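You operate a simulated robot arm through the tools that you are given. There is no shell and no other tool.

You are at the controls of a simulated robot arm. One attempt, no reset.

Task
Put things in order on the ends bench top. At the end: the fat grey cap is on the pink tub; the mini yellow bobbin stands on top of the big white bobbin; the mini red bobbin stands on top of the grey pulley; the small green spool stands where the mini yellow bobbin stood; the mini grey bobbin stands where the small green spool stood; whatever was shut is shut again. Leave all else as you found it, and nothing knocked over.

Only the result counts: the job must be done as asked and must still hold three seconds after the hand-in. Knocking over, shifting, dropping, spilling or breaking anything else fails it. A push-on lid holds only when it is set on centred and level and pressed home; a screw cap is set on level and turned clockwise until tight.

Robot
A 6-joint arm with a two-finger gripper, fixed in place. Base frame: the origin is at the foot of the arm, x ahead of it, y to its left, z up; the work surface is at about z = 0. Readings come in m, degrees, newtons and seconds.
With the tool pointing down near the work surface it reaches from about 0.24 to 0.62 m from the base axis. Its first joint turns from -66.0 to 66.0 degrees. Payload 1.37 kg.
The TCP is the grasp point between the finger pads, 0.022 m short of the fingertips. In the tool frame z runs along the fingers and y along their closing line. The gripper opens to 0.092 m. The gripper's body begins 0.065 m behind the TCP.
Orientation is told as [roll, pitch, yaw] about the base's x, y, z axes, in that order, counted from this pose: with the fingers straight down and closing along the base's y, the tool's x points along the base's -x, its y along +y and its z along -z.

Tools
- The arm moves only by the tool drive_tool. Its argument "motion" is a list of rows, each an object (a shift or turn left out is 0, a gripper value left out holds the last) with "dp": the shift along the tool's x, y, z in m, a list of three; "delta_rot": the turn, a rotation vector about the tool's x, y, z in rad, a list of three. In form: [{"dp": [dx, dy, dz], "delta_rot": [wx, wy, wz]}, ...]. A call has 1 to 20 rows; each row shifts and turns the commanded pose from where the row before left it, along the tool's axes as they then stand. "jaw" is the opening, from 0 (shut) to 1 (fully open), set as the call begins (left out, the last holds). Each row takes 0.2 s and may step no farther than 0.05 m and 8.6 degrees from the row before; otherwise, or with a gripper value out of range, the whole call is refused. Where a pose cannot be reached the arm comes as near as it can. A force on the tool above 40 N (or 10 N above the force at the start of the call, whichever is more), or a blocked arm, ends the call early, and 0.2 s more pass. Each finger halts on what it meets, pressing with about 26 N; the grip force reading is that of the motor and also rises with nothing between the fingers. The clock runs only during rows and for 0.2 s after the last one: add rows that do not move to give the fingers time. The reply holds the time, the measured pose of the TCP, the force on the tool along the base axes, the opening and the grip force, in the units named above and with some noise, with the torque about the TCP (base axes, N m) and any sound that the robot's microphone picked up.
- Cameras (640 x 400 px; columns grow to the right, rows downward): "scene" is fixed at [0.043, -0.4452, 0.5793]; the picture's right is [0.67, -0.74, 0.00], its down [-0.47, -0.42, -0.78] and it looks along [0.58, 0.52, -0.63] (base axes); focal length 345 px, centre (320, 200). "wrist" rides on the gripper at [0.071, 0.019, -0.102] in the tool frame; the picture's right is [-0.26, 0.97, 0.00], its down [-0.75, -0.20, -0.63] and it looks along [-0.60, -0.16, 0.78] (tool axes); focal length 280 px, centre (320, 200).
- grab_frame(camera): a new picture of that camera. It takes no simulated time.
- measure_at(camera, pixels): there is no depth. For up to 12 entries [column, row, z] of the newest picture of that camera ("zoom" is the newest enlarged one), the place [x, y] in the base frame at which the ray of that pixel passes the height z, good to about 0.002 m. It takes no simulated time.
- zoom(camera, box): a new picture of the part [left, top, right, bottom] of that camera's present view, enlarged. It takes no simulated time.
- hand_in(): hands the job in; it is judged then, once.

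Leave the gripper open and the arm clear of the work at the hand-in unless told otherwise.

The tools are called after ">>>" by a JSON object that holds its "fn" and its "kwargs". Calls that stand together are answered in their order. drive_tool: Moves the arm, as the interface text tells. Its arguments: {"type":"object","properties":{"motion":{"type":"array"},"jaw":{"type":"number"}},"required":["motion"]} The other tools are called the same way: grab_frame (camera) takes a picture; measure_at (camera, pixels) gives the place at which the rays of pixels pass given heights; zoom (camera, box) takes an enlarged picture of a part of a camera's view; hand_in () hands the job in.

At the start:

```text
time: 0.0
position: [0.4587, -0.0555, 0.3033]
orientation: [-0.1, 0.0, 0.0]
ft_force: [-1.0, -0.2, 0.4]
wrist_torque: [-0.01, 0.01, 0.01]
finger_gap: 0.0917
gripper_force: 0.1
```

scene: 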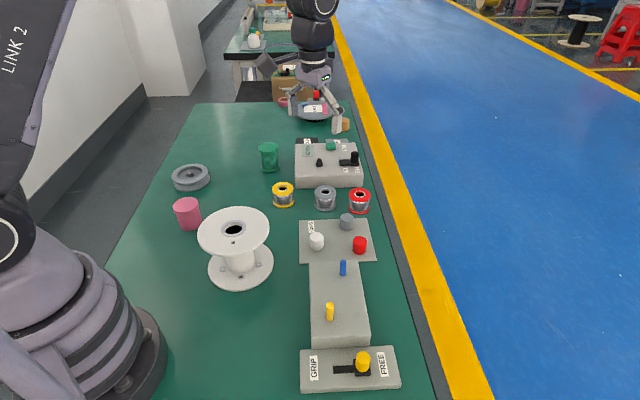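
wrist: 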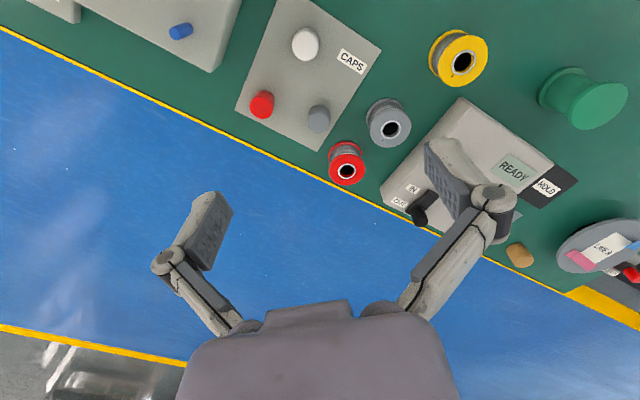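

I'll look closer at the scene before moving: first enlarged views of the benches' parts.

>>> {"fn": "zoom", "kwargs": {"camera": "scene", "box": [240, 60, 400, 220]}}

>>> {"fn": "zoom", "kwargs": {"camera": "scene", "box": [280, 200, 420, 400]}}

>>> {"fn": "zoom", "kwargs": {"camera": "scene", "box": [150, 120, 310, 300]}}

>>> {"fn": "zoom", "kwargs": {"camera": "wrist", "box": [380, 20, 640, 300]}}

>>> {"fn": "zoom", "kwargs": {"camera": "wrist", "box": [220, 0, 420, 160]}}

```text
2.50 times, centred on (320, 140) of scene
```

zoom: 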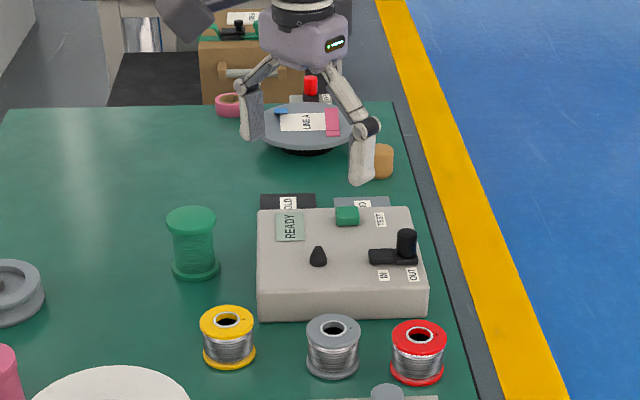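

```text
2.00 times, centred on (350, 300) of scene
```

zoom: 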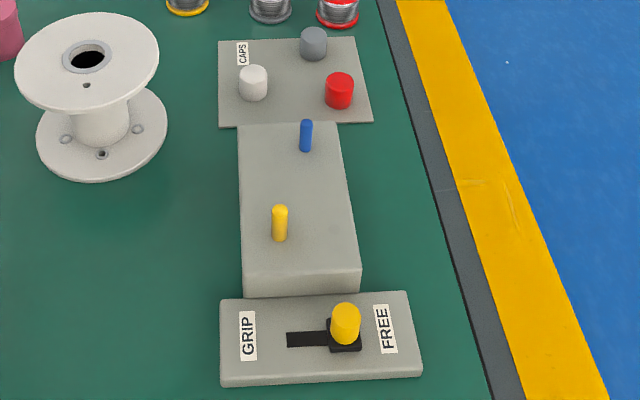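

```text
2.22 times, centred on (230, 210) of scene
```

zoom: 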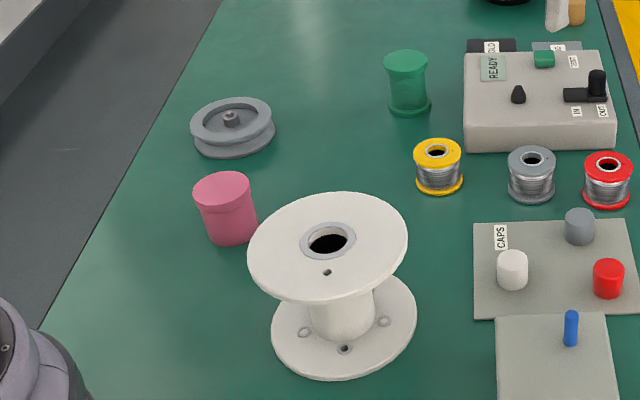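

```text
1.43 times, centred on (510, 160) of wrist
```

zoom: 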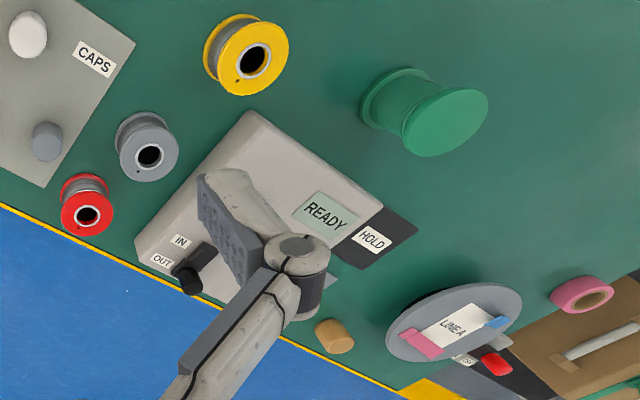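

```text
2.50 times, centred on (320, 80) of wrist
```

zoom: 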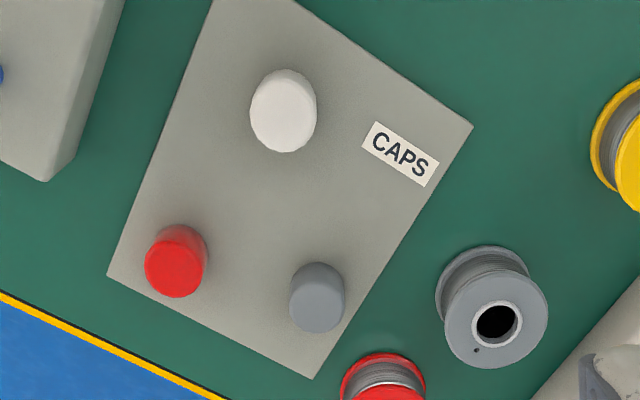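

I see the pink tub at (187,213), apparently with its own lid line; caps on the CAPS plate (white 316,241; red 359,245; grey 347,222). I'll measure bases at z=0 of all the things.

>>> {"fn": "measure_at", "kwargs": {"camera": "scene", "pixels": [[190, 228, 0], [284, 205, 0], [325, 209, 0], [359, 211, 0], [270, 169, 0], [191, 188, 0], [240, 272, 0], [316, 249, 0.005], [359, 253, 0.005], [347, 229, 0.005], [330, 320, 0.04], [343, 275, 0.04]]}}

>>> {"fn": "measure_at", "kwargs": {"camera": "wrist", "pixels": [[463, 61, 0.04], [391, 129, 0.04], [346, 171, 0.04], [600, 105, 0.06], [305, 45, 0.02], [262, 104, 0.02], [320, 118, 0.02], [181, 31, 0.05], [500, 90, 0.03], [610, 240, 0.05], [520, 255, 0.02]]}}

>>> {"fn": "zoom", "kwargs": {"camera": "scene", "box": [160, 185, 220, 240]}}

>>> {"fn": "zoom", "kwargs": {"camera": "scene", "box": [295, 205, 385, 265]}}

>>> {"fn": "zoom", "kwargs": {"camera": "scene", "box": [270, 70, 370, 200]}}

```text
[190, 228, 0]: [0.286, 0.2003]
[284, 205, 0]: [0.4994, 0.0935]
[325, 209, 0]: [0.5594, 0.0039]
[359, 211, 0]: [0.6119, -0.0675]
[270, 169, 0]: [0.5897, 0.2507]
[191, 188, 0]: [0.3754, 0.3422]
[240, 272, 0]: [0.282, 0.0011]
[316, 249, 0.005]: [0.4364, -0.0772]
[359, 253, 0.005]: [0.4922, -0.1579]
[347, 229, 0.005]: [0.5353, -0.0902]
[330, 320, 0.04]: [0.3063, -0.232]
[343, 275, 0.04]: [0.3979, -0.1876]
```

```text
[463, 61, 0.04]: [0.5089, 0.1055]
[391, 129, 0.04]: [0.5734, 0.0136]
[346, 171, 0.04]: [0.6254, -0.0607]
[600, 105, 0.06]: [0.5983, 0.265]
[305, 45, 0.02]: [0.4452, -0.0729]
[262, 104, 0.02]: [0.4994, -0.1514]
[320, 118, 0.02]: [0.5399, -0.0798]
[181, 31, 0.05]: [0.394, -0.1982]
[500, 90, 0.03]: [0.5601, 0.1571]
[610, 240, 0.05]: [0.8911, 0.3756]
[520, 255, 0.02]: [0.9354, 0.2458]
```

```text
7.27 times, centred on (190, 212) of scene
```

zoom: 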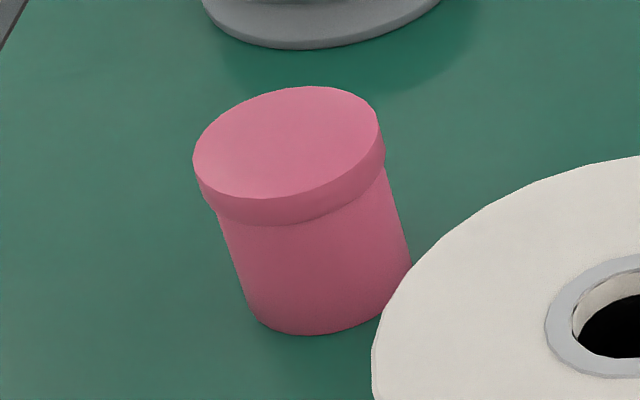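

```text
6.67 times, centred on (340, 235) of scene
```

zoom: 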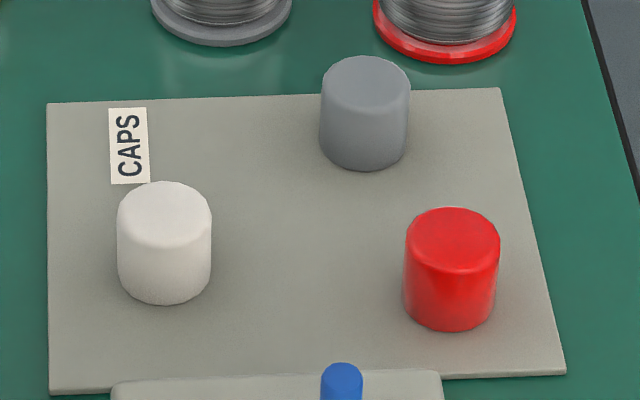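

```text
3.08 times, centred on (320, 135) of scene
```

zoom: 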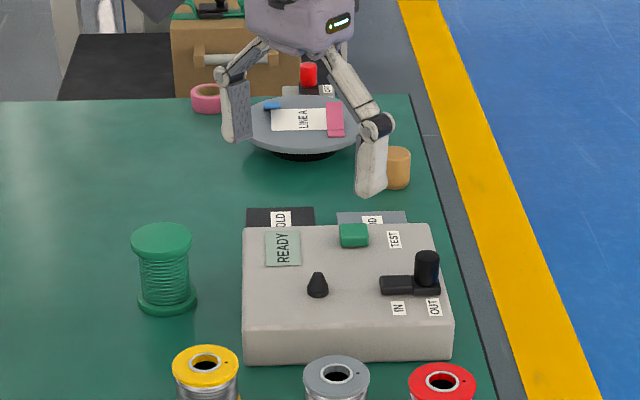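

The pink tub's top seems closed, and the grey cap on the plate is about 3 cm across. I'll move the arm high (z 0.30) over toward the tub to view it, the pulley and big bobbin with the wrist camera.

>>> {"fn": "drive_tool", "kwargs": {"motion": [{"dp": [0.0267, 0.0367, 0]}, {"dp": [0.0267, 0.0367, 0]}, {"dp": [0.0267, 0.0367, 0]}, {"dp": [0.0267, 0.0367, 0]}, {"dp": [0.0267, 0.0367, 0]}, {"dp": [0.0267, 0.0367, 0]}]}}

>>> {"fn": "grab_frame", "kwargs": {"camera": "wrist"}}

>>> {"fn": "grab_frame", "kwargs": {"camera": "scene"}}

```text
time: 1.4
position: [0.2968, 0.1637, 0.3026]
orientation: [-0.1, -0.1, 0.1]
ft_force: [-0.5, 0.9, 0.6]
wrist_torque: [0.02, -0.01, 0.04]
finger_gap: 0.0921
gripper_force: 0.1
```

```text
taken
```

wrist: 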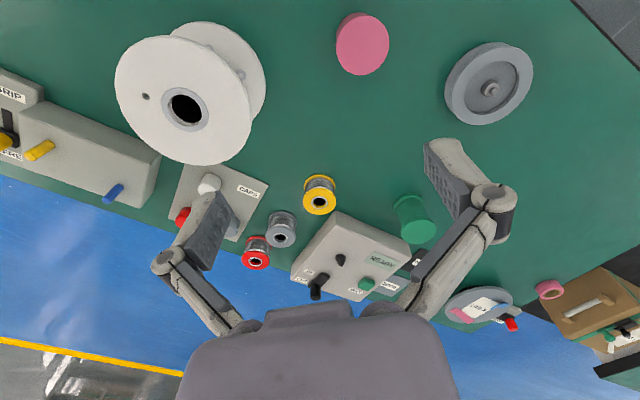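

```text
taken
```

scene: 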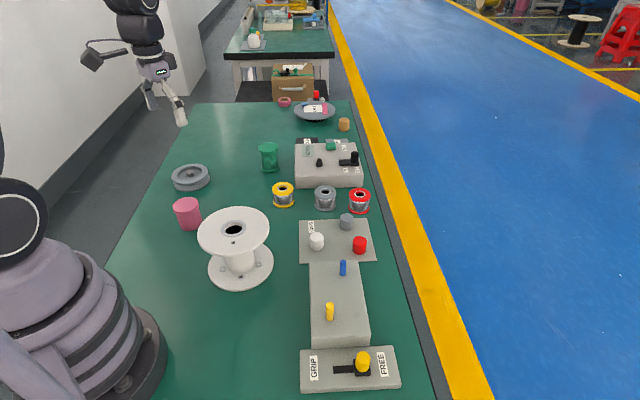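

The wrist view shows the tub with a flat pink lid. I'll zoom on the tub, the slider block, the peg block and the caps to determine what they are.

>>> {"fn": "zoom", "kwargs": {"camera": "wrist", "box": [320, 0, 400, 90]}}

>>> {"fn": "zoom", "kwargs": {"camera": "wrist", "box": [160, 150, 440, 310]}}

>>> {"fn": "zoom", "kwargs": {"camera": "wrist", "box": [0, 50, 160, 220]}}

>>> {"fn": "zoom", "kwargs": {"camera": "scene", "box": [290, 250, 410, 400]}}

>>> {"fn": "zoom", "kwargs": {"camera": "scene", "box": [260, 80, 380, 200]}}

>>> {"fn": "zoom", "kwargs": {"camera": "wrist", "box": [420, 20, 560, 150]}}

```text
4.44 times, centred on (360, 45) of wrist
```

zoom: 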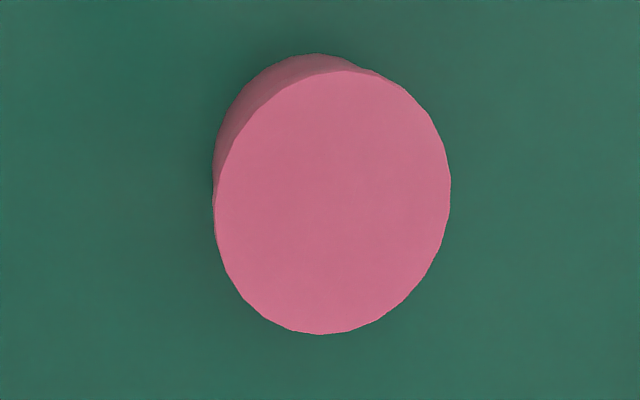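

```text
2.29 times, centred on (300, 230) of wrist
```

zoom: 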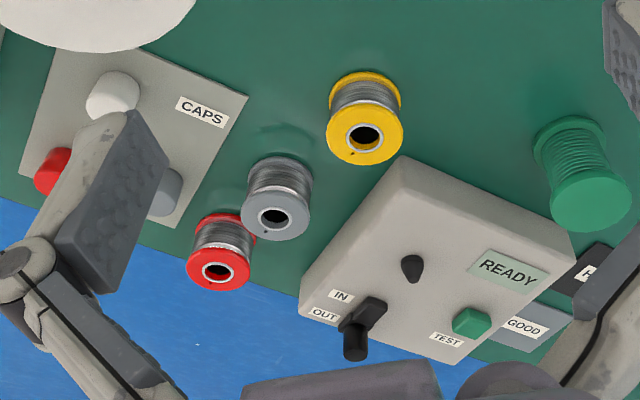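

```text
2.35 times, centred on (80, 135) of wrist
```

zoom: 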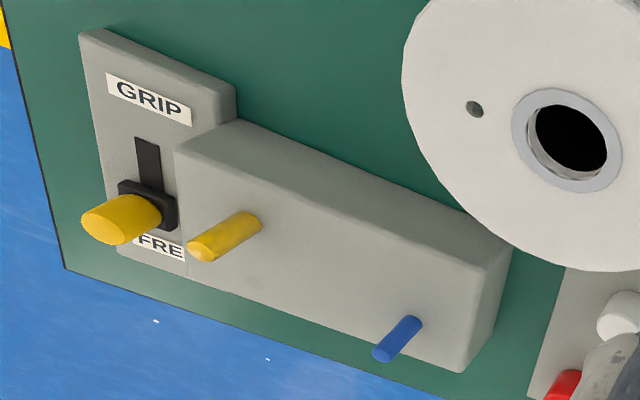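

```text
2.67 times, centred on (350, 325) of scene
```

zoom: 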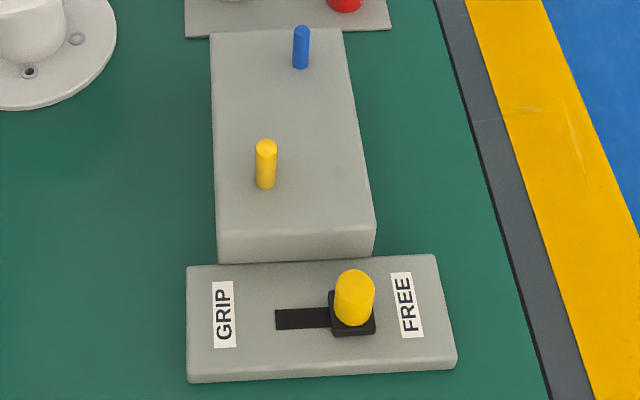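

```text
3.33 times, centred on (320, 140) of scene
```

zoom: 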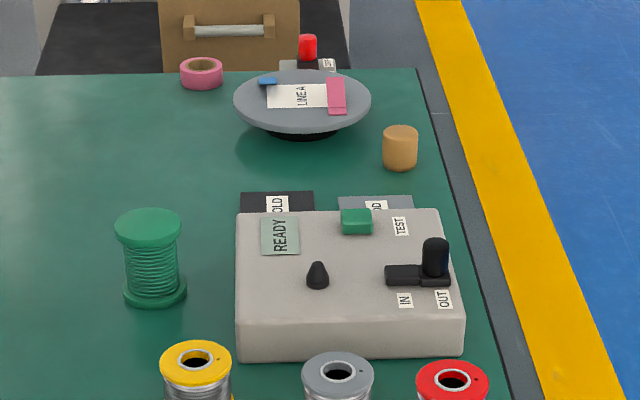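

```text
3.08 times, centred on (490, 85) of wrist
```

zoom: 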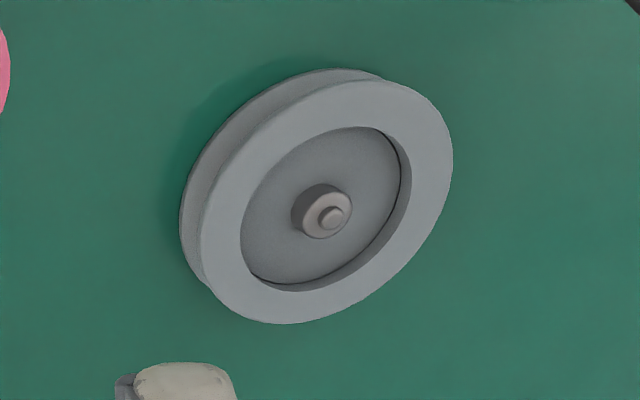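

The READY/TEST box, the peg block and the clamp look like bystanders. I need exact measurements of the bobbins, so I move the camera high over the middle of the bench (TCP about 0.42, 0.13, 0.33).

>>> {"fn": "drive_tool", "kwargs": {"motion": [{"dp": [-0.041, -0.011, -0.01]}, {"dp": [-0.041, -0.011, -0.01]}, {"dp": [-0.041, -0.011, -0.01]}]}}

>>> {"fn": "grab_frame", "kwargs": {"camera": "wrist"}}

>>> {"fn": "zoom", "kwargs": {"camera": "wrist", "box": [420, 60, 580, 160]}}

>>> {"fn": "zoom", "kwargs": {"camera": "wrist", "box": [240, 60, 440, 200]}}

```text
time: 2.2
position: [0.42, 0.132, 0.3318]
orientation: [-0.1, -0.1, -0.1]
ft_force: [-0.4, 0.3, 0.3]
wrist_torque: [0.03, 0.0, -0.02]
finger_gap: 0.0921
gripper_force: 0.0
```

```text
taken
```

wrist: 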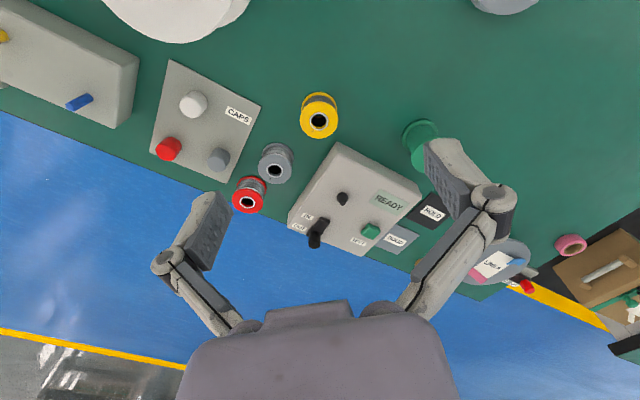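

```text
4.00 times, centred on (500, 110) of wrist
```

zoom: 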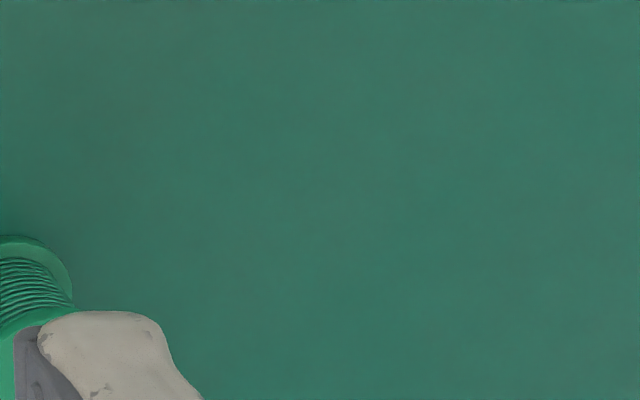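

```text
2.86 times, centred on (340, 130) of wrist
```

zoom: 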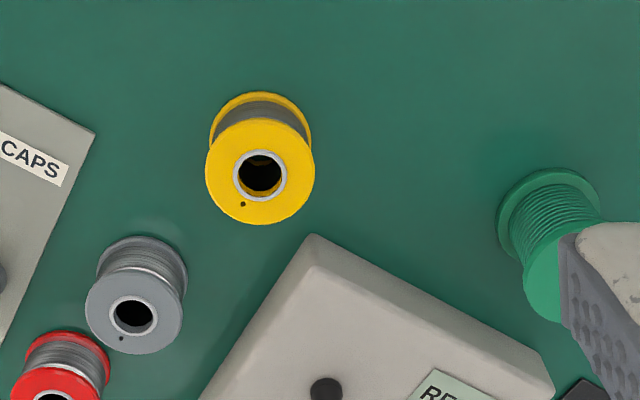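

The arm is still clear of the scene camera's line to the bobbins. I take high-zoom scene pictures of yellow, grey, red, and green for two-camera measurements.

>>> {"fn": "zoom", "kwargs": {"camera": "scene", "box": [265, 175, 305, 215]}}

>>> {"fn": "zoom", "kwargs": {"camera": "scene", "box": [305, 180, 375, 220]}}

>>> {"fn": "zoom", "kwargs": {"camera": "scene", "box": [250, 130, 310, 180]}}

>>> {"fn": "zoom", "kwargs": {"camera": "scene", "box": [160, 150, 220, 200]}}

>>> {"fn": "zoom", "kwargs": {"camera": "scene", "box": [190, 195, 280, 300]}}

```text
10.00 times, centred on (285, 195) of scene
```

zoom: 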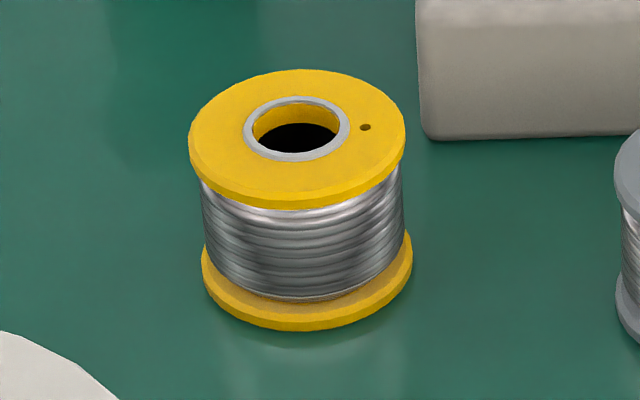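

```text
9.14 times, centred on (340, 200) of scene
```

zoom: 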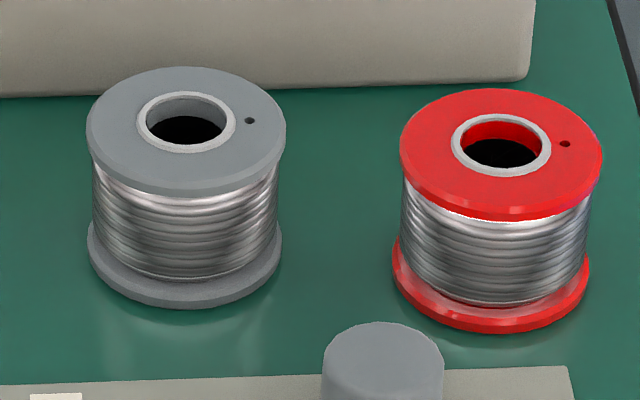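

```text
8.00 times, centred on (280, 155) of scene
```

zoom: 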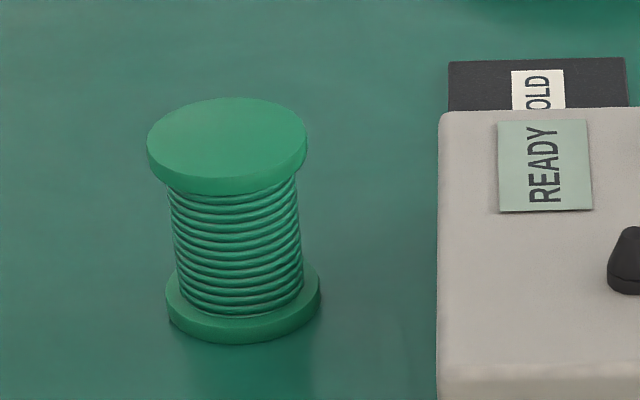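

```text
8.00 times, centred on (190, 175) of scene
```

zoom: 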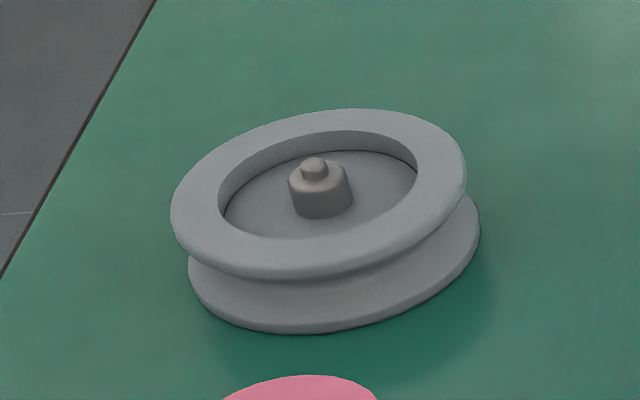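

```text
3.81 times, centred on (235, 248) of scene
```

zoom: 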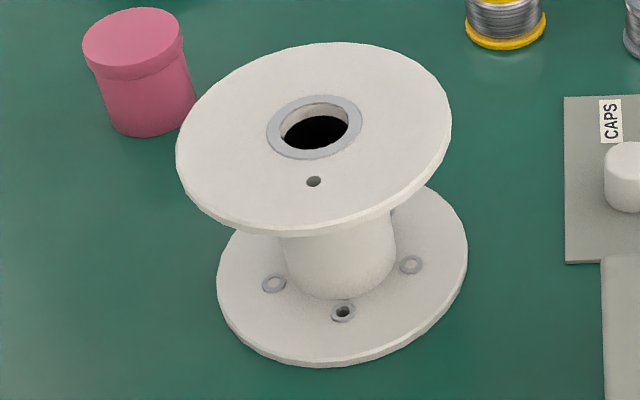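

Now measure yellow's base centre (scene 283.7,202) and its top hole centre at several heights, likewise grey, red, green to find heights by matching.

>>> {"fn": "measure_at", "kwargs": {"camera": "scene", "pixels": [[283.7, 202, 0], [282.7, 187.8, 0.03], [282.7, 187.8, 0.035], [282.7, 187.8, 0.04], [273.1, 200, 0], [294.2, 202, 0], [325.3, 206.6, 0], [325.4, 191.5, 0.035], [358.7, 208.7, 0], [359.9, 194.0, 0.035], [270.3, 167.8, 0], [268.3, 147.7, 0.06]]}}

>>> {"fn": "measure_at", "kwargs": {"camera": "wrist", "pixels": [[319, 121, 0.03], [319, 121, 0.035], [319, 121, 0.04], [275, 170, 0.035], [275, 170, 0.04], [247, 202, 0.035], [247, 202, 0.04], [423, 148, 0.06]]}}

```text
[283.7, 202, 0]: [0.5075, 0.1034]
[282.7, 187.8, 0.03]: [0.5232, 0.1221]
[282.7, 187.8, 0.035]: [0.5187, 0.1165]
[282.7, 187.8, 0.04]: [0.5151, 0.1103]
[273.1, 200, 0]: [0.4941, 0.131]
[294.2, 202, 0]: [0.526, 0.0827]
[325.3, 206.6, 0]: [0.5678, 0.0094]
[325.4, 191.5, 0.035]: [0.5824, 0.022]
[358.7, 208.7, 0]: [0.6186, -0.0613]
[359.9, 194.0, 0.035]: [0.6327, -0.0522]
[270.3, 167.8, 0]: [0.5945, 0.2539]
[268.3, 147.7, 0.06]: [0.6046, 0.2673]
```

```text
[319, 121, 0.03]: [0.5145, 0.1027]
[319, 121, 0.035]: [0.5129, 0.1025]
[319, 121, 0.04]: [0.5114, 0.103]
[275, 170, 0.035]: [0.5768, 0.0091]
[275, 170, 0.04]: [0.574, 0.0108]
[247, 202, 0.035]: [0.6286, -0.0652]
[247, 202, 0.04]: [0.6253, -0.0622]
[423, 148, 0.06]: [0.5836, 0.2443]
```

Estimates: yellow centre ≈ (0.509, 0.1035), height ≈ 0.045, flange ≈ 0.056; grey ≈ (0.570, 0.010); red ≈ (0.620, -0.061); green ≈ (0.595, 0.254), height ≈ 0.07. Next I descend to hover above yellow at z 0.15 and check alignment. I also measure tub, pulley, and white bobbin from the scene.

>>> {"fn": "measure_at", "kwargs": {"camera": "scene", "pixels": [[240.9, 270, 0], [233.4, 228.8, 0.09], [233.4, 228.8, 0.1], [233.4, 228.8, 0.11], [191.3, 223.7, 0], [185.5, 204, 0.05], [185.5, 204, 0.06], [294.7, 188.8, 0], [306, 139, 0.05], [190, 174, 0.03], [190, 174, 0.025]]}}

>>> {"fn": "drive_tool", "kwargs": {"motion": [{"dp": [-0.0178, -0.0057, 0.0364]}, {"dp": [-0.0178, -0.0057, 0.0364]}, {"dp": [-0.0178, -0.0057, 0.0364]}, {"dp": [-0.0178, -0.0057, 0.0364]}, {"dp": [-0.0178, -0.0057, 0.0364]}]}}

>>> {"fn": "grab_frame", "kwargs": {"camera": "wrist"}}

```text
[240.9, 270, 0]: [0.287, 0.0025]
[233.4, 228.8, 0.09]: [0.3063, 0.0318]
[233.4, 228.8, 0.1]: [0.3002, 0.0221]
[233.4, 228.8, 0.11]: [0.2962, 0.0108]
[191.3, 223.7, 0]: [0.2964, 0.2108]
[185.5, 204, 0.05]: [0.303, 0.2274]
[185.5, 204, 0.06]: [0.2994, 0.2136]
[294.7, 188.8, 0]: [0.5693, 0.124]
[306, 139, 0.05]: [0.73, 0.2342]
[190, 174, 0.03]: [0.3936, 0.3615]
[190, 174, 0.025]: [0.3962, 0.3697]
```

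```text
time: 3.4
position: [0.5106, 0.1038, 0.1507]
orientation: [-0.1, -0.1, 0.1]
ft_force: [-0.1, 0.1, -0.1]
wrist_torque: [0.01, -0.03, 0.05]
finger_gap: 0.0918
gripper_force: 0.1
```

```text
taken
```

wrist: 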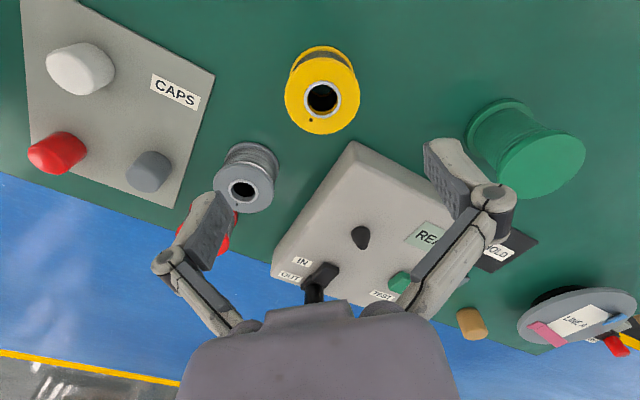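

Yellow's hole centre is at (322,98) in the wrist view; grey's at (244,189). Measuring these and green's top (545,162).

>>> {"fn": "measure_at", "kwargs": {"camera": "wrist", "pixels": [[322, 98, 0.045], [322, 98, 0.042], [286, 98, 0.045], [359, 98, 0.045], [244, 189, 0.045], [541, 164, 0.07], [541, 164, 0.065], [149, 172, 0.03], [355, 142, 0.05], [432, 137, 0.0]]}}

>>> {"fn": "zoom", "kwargs": {"camera": "wrist", "box": [270, 30, 370, 140]}}

>>> {"fn": "zoom", "kwargs": {"camera": "wrist", "box": [440, 80, 600, 220]}}

>>> {"fn": "grab_frame", "kwargs": {"camera": "scene"}}

```text
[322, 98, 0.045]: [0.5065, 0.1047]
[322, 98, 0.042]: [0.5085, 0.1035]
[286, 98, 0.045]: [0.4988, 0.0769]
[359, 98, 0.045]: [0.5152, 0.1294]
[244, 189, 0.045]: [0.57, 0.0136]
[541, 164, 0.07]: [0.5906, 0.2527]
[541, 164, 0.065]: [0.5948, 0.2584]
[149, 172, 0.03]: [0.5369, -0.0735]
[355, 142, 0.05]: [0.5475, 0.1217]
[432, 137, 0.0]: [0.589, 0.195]
```

```text
3.64 times, centred on (320, 85) of wrist
```

zoom: 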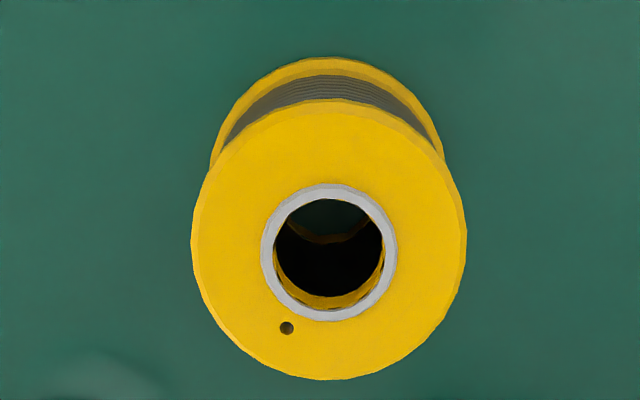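

```text
2.86 times, centred on (520, 150) of wrist
```

zoom: 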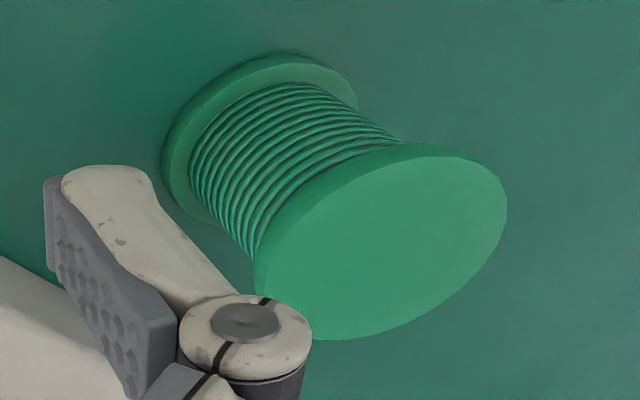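

```text
taken
```

scene: 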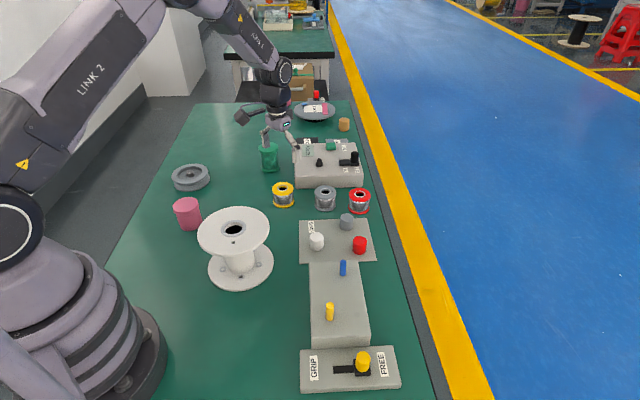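

Yellow centre ≈ (0.508, 0.104). I go straight down to TCP z≈0.025 with the gripper open, stopping above first.

>>> {"fn": "drive_tool", "kwargs": {"motion": [{"dp": [0.0022, 0, 0.03]}, {"dp": [0, 0, 0.03]}, {"dp": [0, 0, 0.025]}, {"dp": [0, 0, 0.02]}, {"dp": [0, 0, 0.02]}, {}], "jaw": 1}}

>>> {"fn": "grab_frame", "kwargs": {"camera": "wrist"}}

>>> {"fn": "zoom", "kwargs": {"camera": "scene", "box": [240, 150, 330, 220]}}

```text
time: 4.8
position: [0.5065, 0.1031, 0.0258]
orientation: [-0.1, 0.1, 0.0]
ft_force: [-0.3, -0.7, -0.5]
wrist_torque: [0.01, -0.02, 0.03]
finger_gap: 0.0919
gripper_force: 0.1
```

```text
taken
```

wrist: 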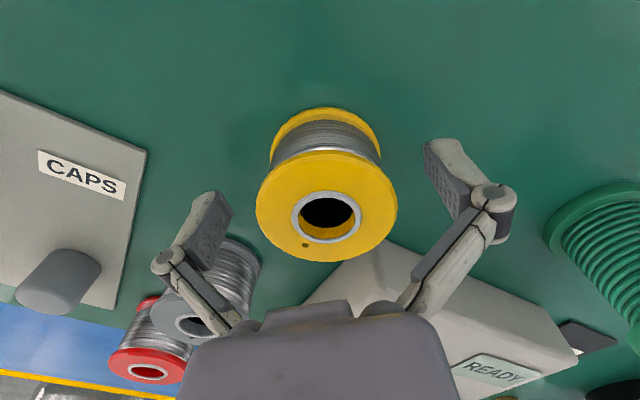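

```text
5.71 times, centred on (285, 185) of scene
```

zoom: 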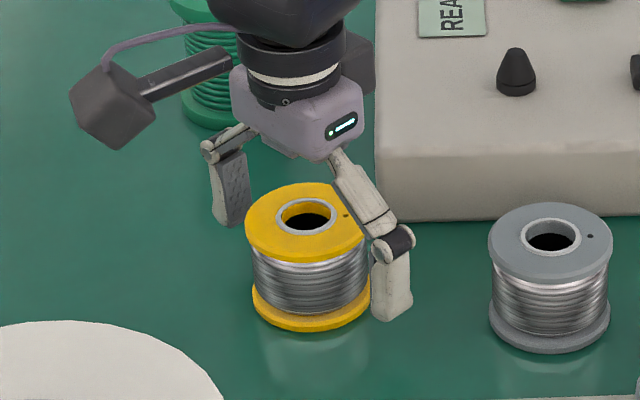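

Fingers straddle the bobbin. Measure its hole centre (327,215) once more for the exact spot, then close.

>>> {"fn": "measure_at", "kwargs": {"camera": "wrist", "pixels": [[327, 215, 0.045], [327, 215, 0.042], [325, 128, 0.005]]}}

>>> {"fn": "drive_tool", "kwargs": {"motion": [{}, {}, {}, {}, {}, {}], "jaw": 0.5}}

```text
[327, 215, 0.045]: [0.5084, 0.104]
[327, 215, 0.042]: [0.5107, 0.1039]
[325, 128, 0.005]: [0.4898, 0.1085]
```

```text
time: 6.2
position: [0.5072, 0.1022, 0.026]
orientation: [0.0, -0.2, 0.0]
ft_force: [-0.8, 2.9, 5.7]
wrist_torque: [0.18, -0.06, 0.06]
finger_gap: 0.0539
gripper_force: 25.8
```

Gripped at gap 0.054 m. Lifting straight up 0.15 m and checking.

>>> {"fn": "drive_tool", "kwargs": {"motion": [{"dp": [0, 0, -0.01]}, {"dp": [0, 0, -0.03]}, {"dp": [0, 0, -0.04]}, {"dp": [0, 0, -0.04]}, {"dp": [0, 0, -0.04]}, {"dp": [0, 0, -0.04]}], "jaw": 0.4}}

>>> {"fn": "grab_frame", "kwargs": {"camera": "wrist"}}

>>> {"fn": "grab_frame", "kwargs": {"camera": "scene"}}

```text
time: 7.6
position: [0.5058, 0.1049, 0.2277]
orientation: [-0.1, -0.1, 0.0]
ft_force: [0.2, 0.0, -1.2]
wrist_torque: [-0.01, 0.0, -0.01]
finger_gap: 0.0536
gripper_force: 26.0
```

```text
taken
```

wrist: 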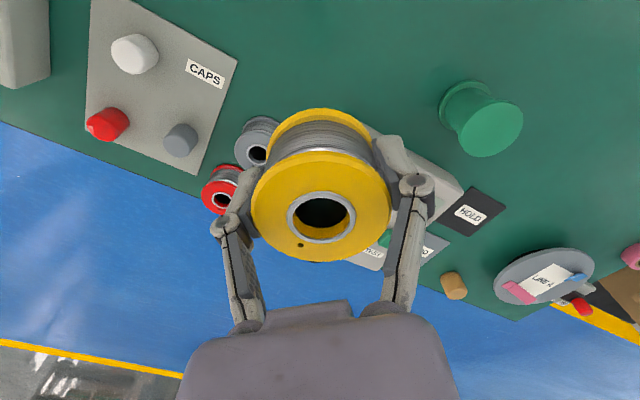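

```text
taken
```

scene: 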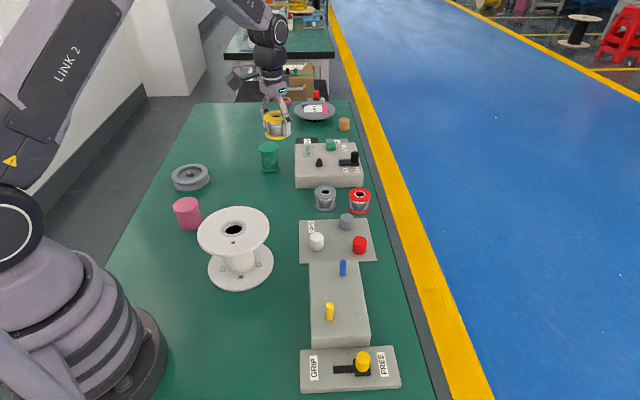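

Bobbin held squarely. Moving high toward the white bobbin (TCP to 0.33, 0.02, 0.25) where the wrist camera can see its top hole.

>>> {"fn": "drive_tool", "kwargs": {"motion": [{"dp": [0.0352, -0.017, -0.004]}, {"dp": [0.0352, -0.017, -0.004]}, {"dp": [0.0352, -0.017, -0.004]}, {"dp": [0.0352, -0.017, -0.004]}, {"dp": [0.0352, -0.017, -0.004]}, {}]}}

>>> {"fn": "grab_frame", "kwargs": {"camera": "wrist"}}

>>> {"fn": "zoom", "kwargs": {"camera": "scene", "box": [190, 195, 280, 300]}}

```text
time: 9.0
position: [0.3315, 0.0175, 0.246]
orientation: [-0.1, 0.0, 0.0]
ft_force: [0.4, 0.4, -2.0]
wrist_torque: [-0.02, -0.03, -0.01]
finger_gap: 0.0539
gripper_force: 25.6
```

```text
taken
```

wrist: 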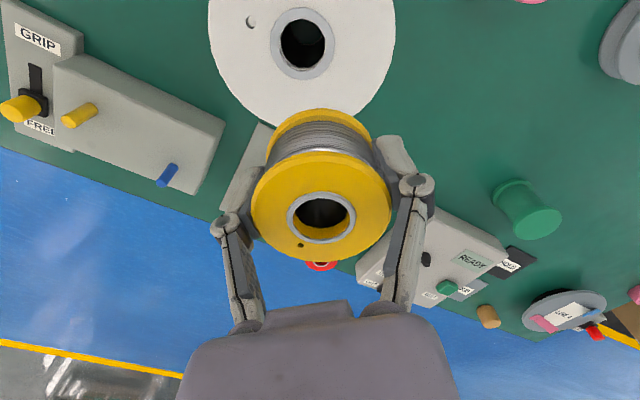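

```text
3.81 times, centred on (235, 248) of scene
```

zoom: 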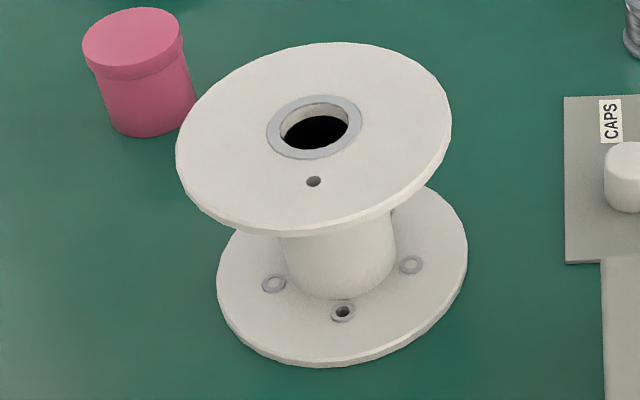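

White's ring centre: wrist (302,44), scene (233.4,228.8). Measuring both at several heights for a match.

>>> {"fn": "measure_at", "kwargs": {"camera": "wrist", "pixels": [[302, 44, 0.11], [302, 44, 0.115], [302, 44, 0.12], [302, 44, 0.125], [269, 44, 0.118], [334, 44, 0.118], [209, 30, 0.118], [395, 30, 0.118]]}}

>>> {"fn": "measure_at", "kwargs": {"camera": "scene", "pixels": [[233.4, 228.8, 0.11], [233.4, 228.8, 0.115], [233.4, 228.8, 0.12], [233.4, 228.8, 0.125]]}}

```text
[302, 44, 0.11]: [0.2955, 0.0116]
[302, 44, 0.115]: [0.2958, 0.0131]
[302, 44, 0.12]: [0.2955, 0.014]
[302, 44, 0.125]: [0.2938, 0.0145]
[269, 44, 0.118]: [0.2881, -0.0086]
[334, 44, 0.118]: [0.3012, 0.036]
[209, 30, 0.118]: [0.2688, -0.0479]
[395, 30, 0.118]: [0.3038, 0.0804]
```

```text
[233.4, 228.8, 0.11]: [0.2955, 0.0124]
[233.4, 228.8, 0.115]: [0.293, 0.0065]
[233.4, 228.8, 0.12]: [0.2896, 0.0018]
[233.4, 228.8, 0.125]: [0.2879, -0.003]
```

Both agree at top z ≈ 0.110, centre ≈ (0.295, 0.012). Moving over it and down to TCP z ≈ 0.155 (bobbin bottom ≈ 0.02 above the flange), then looking.

>>> {"fn": "drive_tool", "kwargs": {"motion": [{"dp": [0.019, -0.0028, 0]}, {"dp": [0.019, -0.0028, 0]}, {"dp": [0, 0, 0.03]}, {"dp": [0, 0, 0.03]}, {"dp": [0, 0, 0.03]}, {}]}}

>>> {"fn": "zoom", "kwargs": {"camera": "scene", "box": [190, 185, 280, 300]}}

>>> {"fn": "grab_frame", "kwargs": {"camera": "wrist"}}

```text
time: 10.4
position: [0.2935, 0.0133, 0.1558]
orientation: [0.0, -0.1, 0.1]
ft_force: [0.2, 0.6, -0.8]
wrist_torque: [0.04, -0.02, 0.05]
finger_gap: 0.0536
gripper_force: 26.0
```

```text
3.48 times, centred on (235, 242) of scene
```

zoom: 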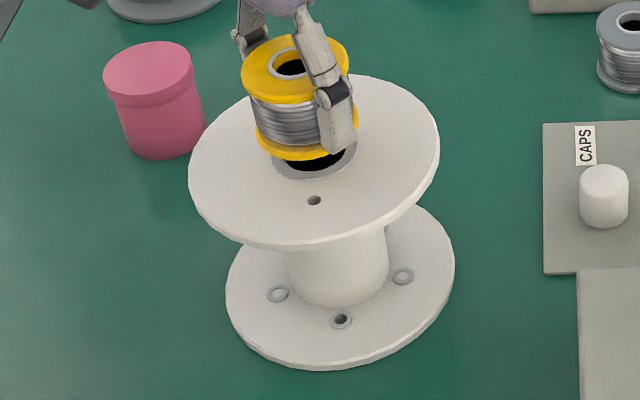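

```text
taken
```

wrist: 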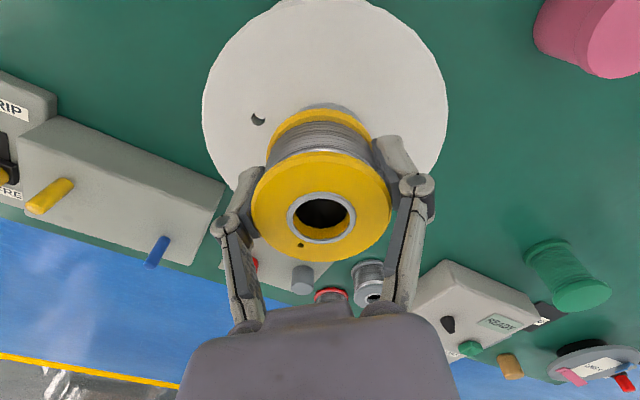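

Alignment looks good to about 2 mm. Lowering 15 mm, then in small steps reading force.

>>> {"fn": "drive_tool", "kwargs": {"motion": [{"dp": [0, 0, 0.006]}, {"dp": [0, 0, 0.006]}, {"dp": [0, 0, 0.003]}, {}]}}

>>> {"fn": "drive_tool", "kwargs": {"motion": [{"dp": [0, 0, 0.001]}, {"dp": [0, 0, 0.001]}, {}]}}

>>> {"fn": "zoom", "kwargs": {"camera": "scene", "box": [200, 185, 270, 250]}}

```text
time: 11.4
position: [0.2926, 0.0135, 0.1407]
orientation: [-0.1, 0.0, 0.0]
ft_force: [1.1, 0.1, -1.3]
wrist_torque: [0.01, 0.01, -0.02]
finger_gap: 0.0537
gripper_force: 26.2
```

```text
time: 12.2
position: [0.2937, 0.0136, 0.1389]
orientation: [-0.1, 0.0, 0.1]
ft_force: [-0.5, 0.5, -1.5]
wrist_torque: [-0.01, 0.01, -0.01]
finger_gap: 0.0537
gripper_force: 25.6
```

```text
6.15 times, centred on (235, 218) of scene
```

zoom: 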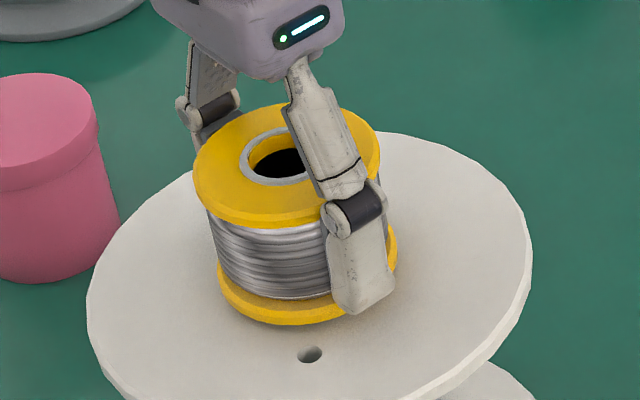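

No contact yet (force still −1.5 N, the weight). Lowering 1 mm at a time.

>>> {"fn": "drive_tool", "kwargs": {"motion": [{"dp": [0, 0, 0.001]}, {}]}}

>>> {"fn": "drive_tool", "kwargs": {"motion": [{"dp": [0, 0, 0.001]}, {}]}}

>>> {"fn": "drive_tool", "kwargs": {"motion": [{"dp": [0, 0, 0.001]}, {}]}}

```text
time: 12.8
position: [0.2923, 0.0126, 0.1379]
orientation: [-0.1, -0.1, 0.1]
ft_force: [0.1, 1.0, -0.9]
wrist_torque: [0.0, 0.01, 0.0]
finger_gap: 0.0539
gripper_force: 25.5
```

```text
time: 13.4
position: [0.292, 0.0122, 0.136]
orientation: [-0.1, 0.0, 0.0]
ft_force: [0.6, 1.0, -1.5]
wrist_torque: [-0.01, -0.01, 0.03]
finger_gap: 0.0537
gripper_force: 26.4
```

```text
time: 14.0
position: [0.2929, 0.0111, 0.1355]
orientation: [-0.1, -0.1, 0.0]
ft_force: [-1.3, 1.7, 8.2]
wrist_torque: [0.17, -0.03, 0.02]
finger_gap: 0.0539
gripper_force: 26.1
```

Contact: force rose to +8 N at TCP z 0.1355, so the bobbin is standing. Opening the gripper and waiting, then rising straight up.

>>> {"fn": "drive_tool", "kwargs": {"motion": [{"dp": [0, 0, -0.0006]}, {}, {}, {}, {}, {}], "jaw": 0.9}}

>>> {"fn": "drive_tool", "kwargs": {"motion": [{"dp": [0, 0, -0.02]}, {"dp": [0, 0, -0.03]}, {"dp": [0, 0, -0.03]}, {"dp": [0, 0, -0.03]}]}}

>>> {"fn": "grab_frame", "kwargs": {"camera": "wrist"}}

>>> {"fn": "grab_frame", "kwargs": {"camera": "scene"}}

>>> {"fn": "zoom", "kwargs": {"camera": "scene", "box": [190, 185, 280, 300]}}

```text
time: 15.4
position: [0.2943, 0.0132, 0.136]
orientation: [0.0, 0.0, 0.0]
ft_force: [-0.6, -0.3, -0.3]
wrist_torque: [-0.01, 0.01, -0.03]
finger_gap: 0.0828
gripper_force: 0.1
```

```text
time: 16.4
position: [0.2937, 0.0118, 0.2468]
orientation: [-0.1, -0.1, -0.1]
ft_force: [-0.2, -0.2, 0.4]
wrist_torque: [-0.01, -0.02, 0.0]
finger_gap: 0.0829
gripper_force: 0.0
```

```text
taken
```

wrist: 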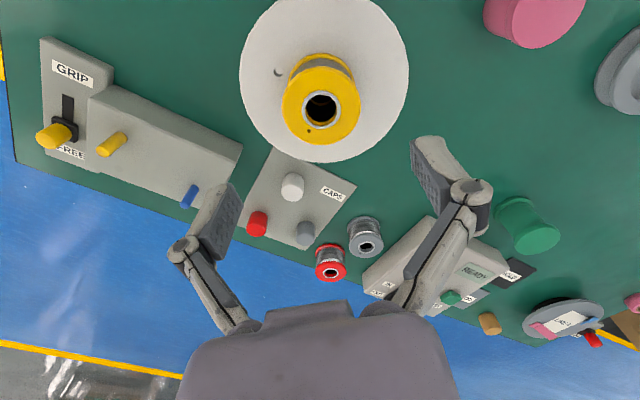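

```text
taken
```

scene: 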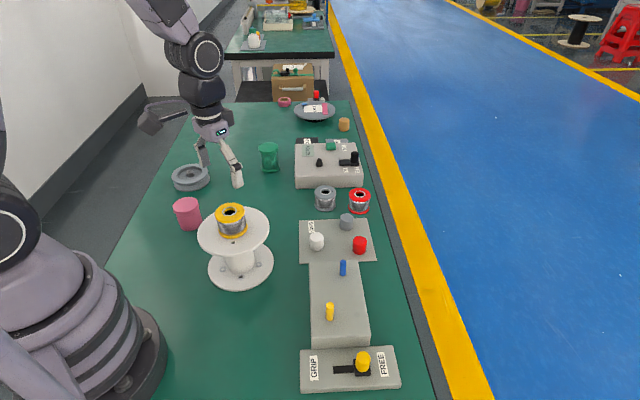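

```text
3.48 times, centred on (235, 242) of scene
```

zoom: 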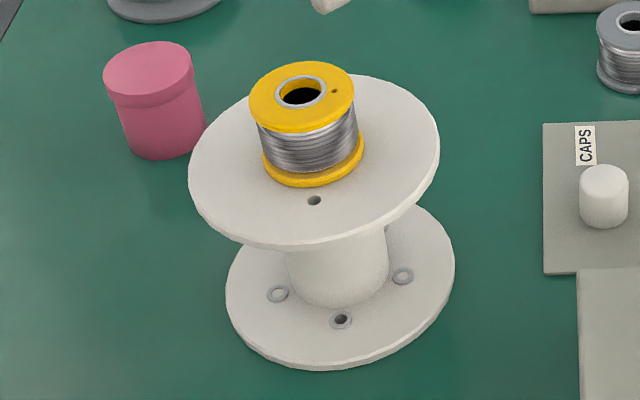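

Yellow stands centred on the white bobbin. Next: green spool at ≈(0.594,0.2545), r≈0.646, at the edge of reach. I move to (0.50,0.20,0.20) to look again and test reach.

>>> {"fn": "drive_tool", "kwargs": {"motion": [{"dp": [-0.0295, 0.0269, 0.0067]}, {"dp": [-0.0295, 0.0269, 0.0067]}, {"dp": [-0.0295, 0.0269, 0.0067]}, {"dp": [-0.0295, 0.0269, 0.0067]}, {"dp": [-0.0295, 0.0269, 0.0067]}, {"dp": [-0.0295, 0.0269, 0.0067]}, {"dp": [-0.0295, 0.0269, 0.0067]}, {}], "jaw": 1}}

>>> {"fn": "grab_frame", "kwargs": {"camera": "wrist"}}

```text
time: 18.2
position: [0.4975, 0.2019, 0.2024]
orientation: [-0.1, 0.1, 0.0]
ft_force: [-0.8, -0.3, 0.3]
wrist_torque: [0.0, 0.01, 0.01]
finger_gap: 0.0921
gripper_force: 0.0
```

```text
taken
```

wrist: 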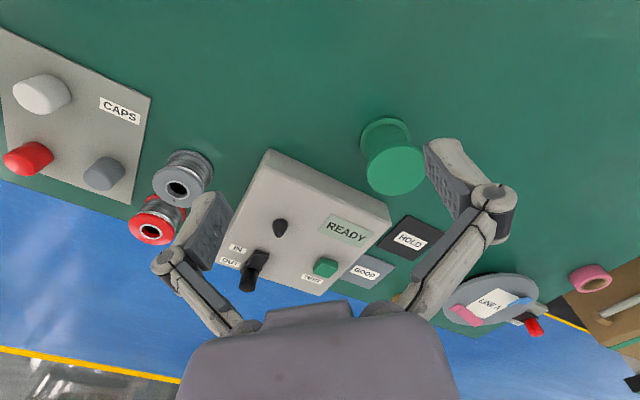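

Measure green's top centre (396,171), base rim, and the box corners (268,152), (390,215).

>>> {"fn": "zoom", "kwargs": {"camera": "wrist", "box": [340, 100, 450, 210]}}

>>> {"fn": "measure_at", "kwargs": {"camera": "wrist", "pixels": [[395.5, 171, 0.07], [395.5, 171, 0.065], [366, 171, 0.07], [426, 171, 0.07], [268, 152, 0.045], [390, 208, 0.045], [283, 228, 0.08]]}}

```text
3.64 times, centred on (395, 155) of wrist
```

zoom: 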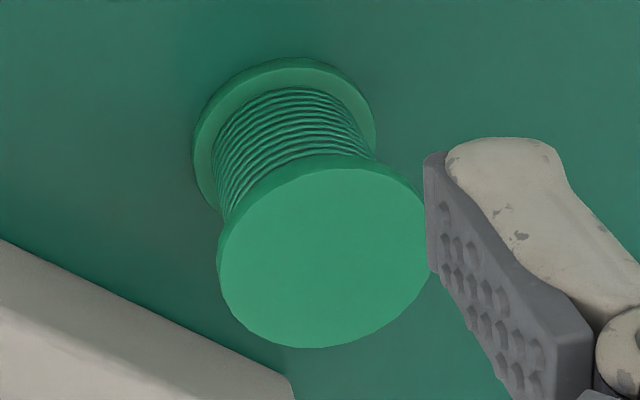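

```text
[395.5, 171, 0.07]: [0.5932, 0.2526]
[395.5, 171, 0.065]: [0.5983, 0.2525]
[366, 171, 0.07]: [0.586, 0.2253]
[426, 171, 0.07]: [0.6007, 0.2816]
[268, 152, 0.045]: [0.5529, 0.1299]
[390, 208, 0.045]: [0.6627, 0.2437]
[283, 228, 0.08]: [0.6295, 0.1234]
```

Green centre ≈ (0.594, 0.2533). With yaw 0 and the jaw opened only to about 0.075, fingers clear the READY box. I hover over it at z 0.15 to test reach.

>>> {"fn": "drive_tool", "kwargs": {"motion": [{"dp": [-0.0322, 0.0171, 0.0167]}, {"dp": [-0.0322, 0.0171, 0.0167]}, {"dp": [-0.0322, 0.0171, 0.0167]}, {}, {}], "jaw": 0.83}}

>>> {"fn": "grab_frame", "kwargs": {"camera": "wrist"}}

```text
time: 19.4
position: [0.5903, 0.2501, 0.1509]
orientation: [-0.1, 0.0, 0.1]
ft_force: [0.3, 0.7, 0.6]
wrist_torque: [0.0, 0.0, -0.01]
finger_gap: 0.0766
gripper_force: 0.2
out of reach, approached as far as the arm can: row 3
```

```text
taken
```

wrist: 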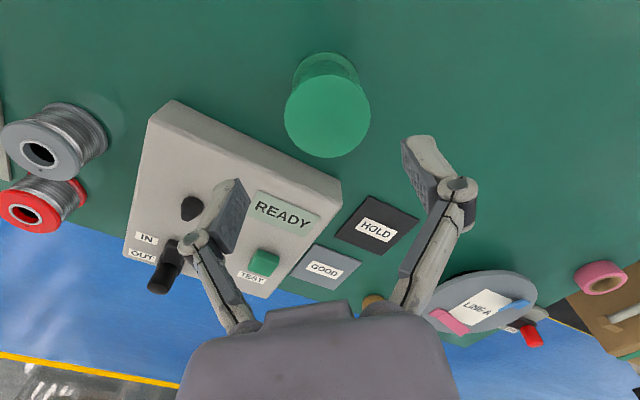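

Straight down, the arm reaches only r≈0.641. I tilt the tool 15° outward (about its closing line) at this height, then re-centre.

>>> {"fn": "drive_tool", "kwargs": {"motion": [{"delta_rot": [0, -0.131, 0]}, {"delta_rot": [0, -0.131, 0]}, {}]}}

>>> {"fn": "grab_frame", "kwargs": {"camera": "wrist"}}

```text
time: 20.2
position: [0.5933, 0.2518, 0.1506]
orientation: [-0.1, -15.2, 0.1]
ft_force: [-0.1, -0.2, 0.6]
wrist_torque: [0.0, -0.01, 0.02]
finger_gap: 0.0763
gripper_force: 0.1
```

```text
taken
```

wrist: 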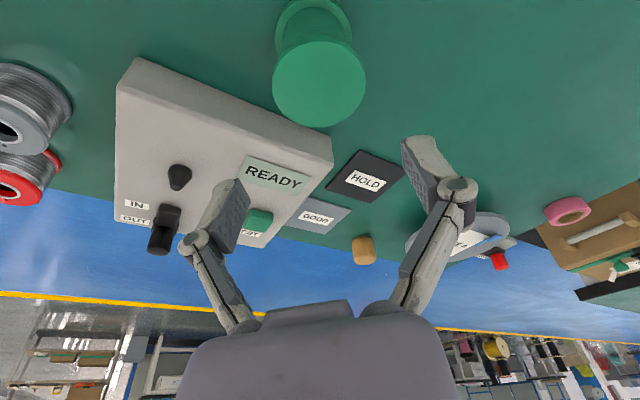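

Reachable now; pitch −15°. Measuring green's top centre again at (319,79).

>>> {"fn": "measure_at", "kwargs": {"camera": "wrist", "pixels": [[319, 79, 0.07], [273, 79, 0.07], [366, 79, 0.07], [333, 160, 0.045]]}}

>>> {"fn": "drive_tool", "kwargs": {"motion": [{"dp": [0.0129, 0, 0.0483]}, {}]}}

>>> {"fn": "grab_frame", "kwargs": {"camera": "wrist"}}

>>> {"fn": "zoom", "kwargs": {"camera": "scene", "box": [230, 90, 330, 190]}}

```text
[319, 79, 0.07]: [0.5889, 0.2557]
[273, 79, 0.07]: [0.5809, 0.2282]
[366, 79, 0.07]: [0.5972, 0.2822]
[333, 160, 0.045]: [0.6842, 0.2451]
```

```text
time: 20.8
position: [0.5918, 0.2501, 0.0992]
orientation: [-0.1, -15.1, 0.0]
ft_force: [0.0, -0.3, 0.0]
wrist_torque: [0.02, 0.01, -0.01]
finger_gap: 0.0764
gripper_force: 0.1
```

```text
taken
```

wrist: 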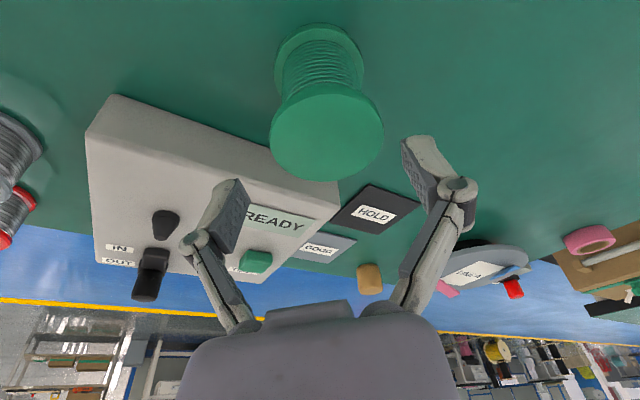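

```text
4.00 times, centred on (280, 140) of scene
```

zoom: 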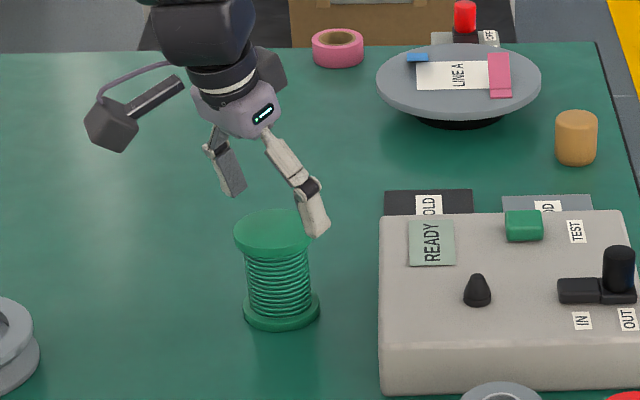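

Measuring green's top centre in this closer view (326,132).

>>> {"fn": "measure_at", "kwargs": {"camera": "wrist", "pixels": [[326.5, 131, 0.07], [326.5, 135, 0.07], [269, 131, 0.07], [384, 131, 0.07]]}}

```text
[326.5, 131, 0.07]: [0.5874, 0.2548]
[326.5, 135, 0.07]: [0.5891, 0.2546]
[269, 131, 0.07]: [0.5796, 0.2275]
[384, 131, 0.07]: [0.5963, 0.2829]
```

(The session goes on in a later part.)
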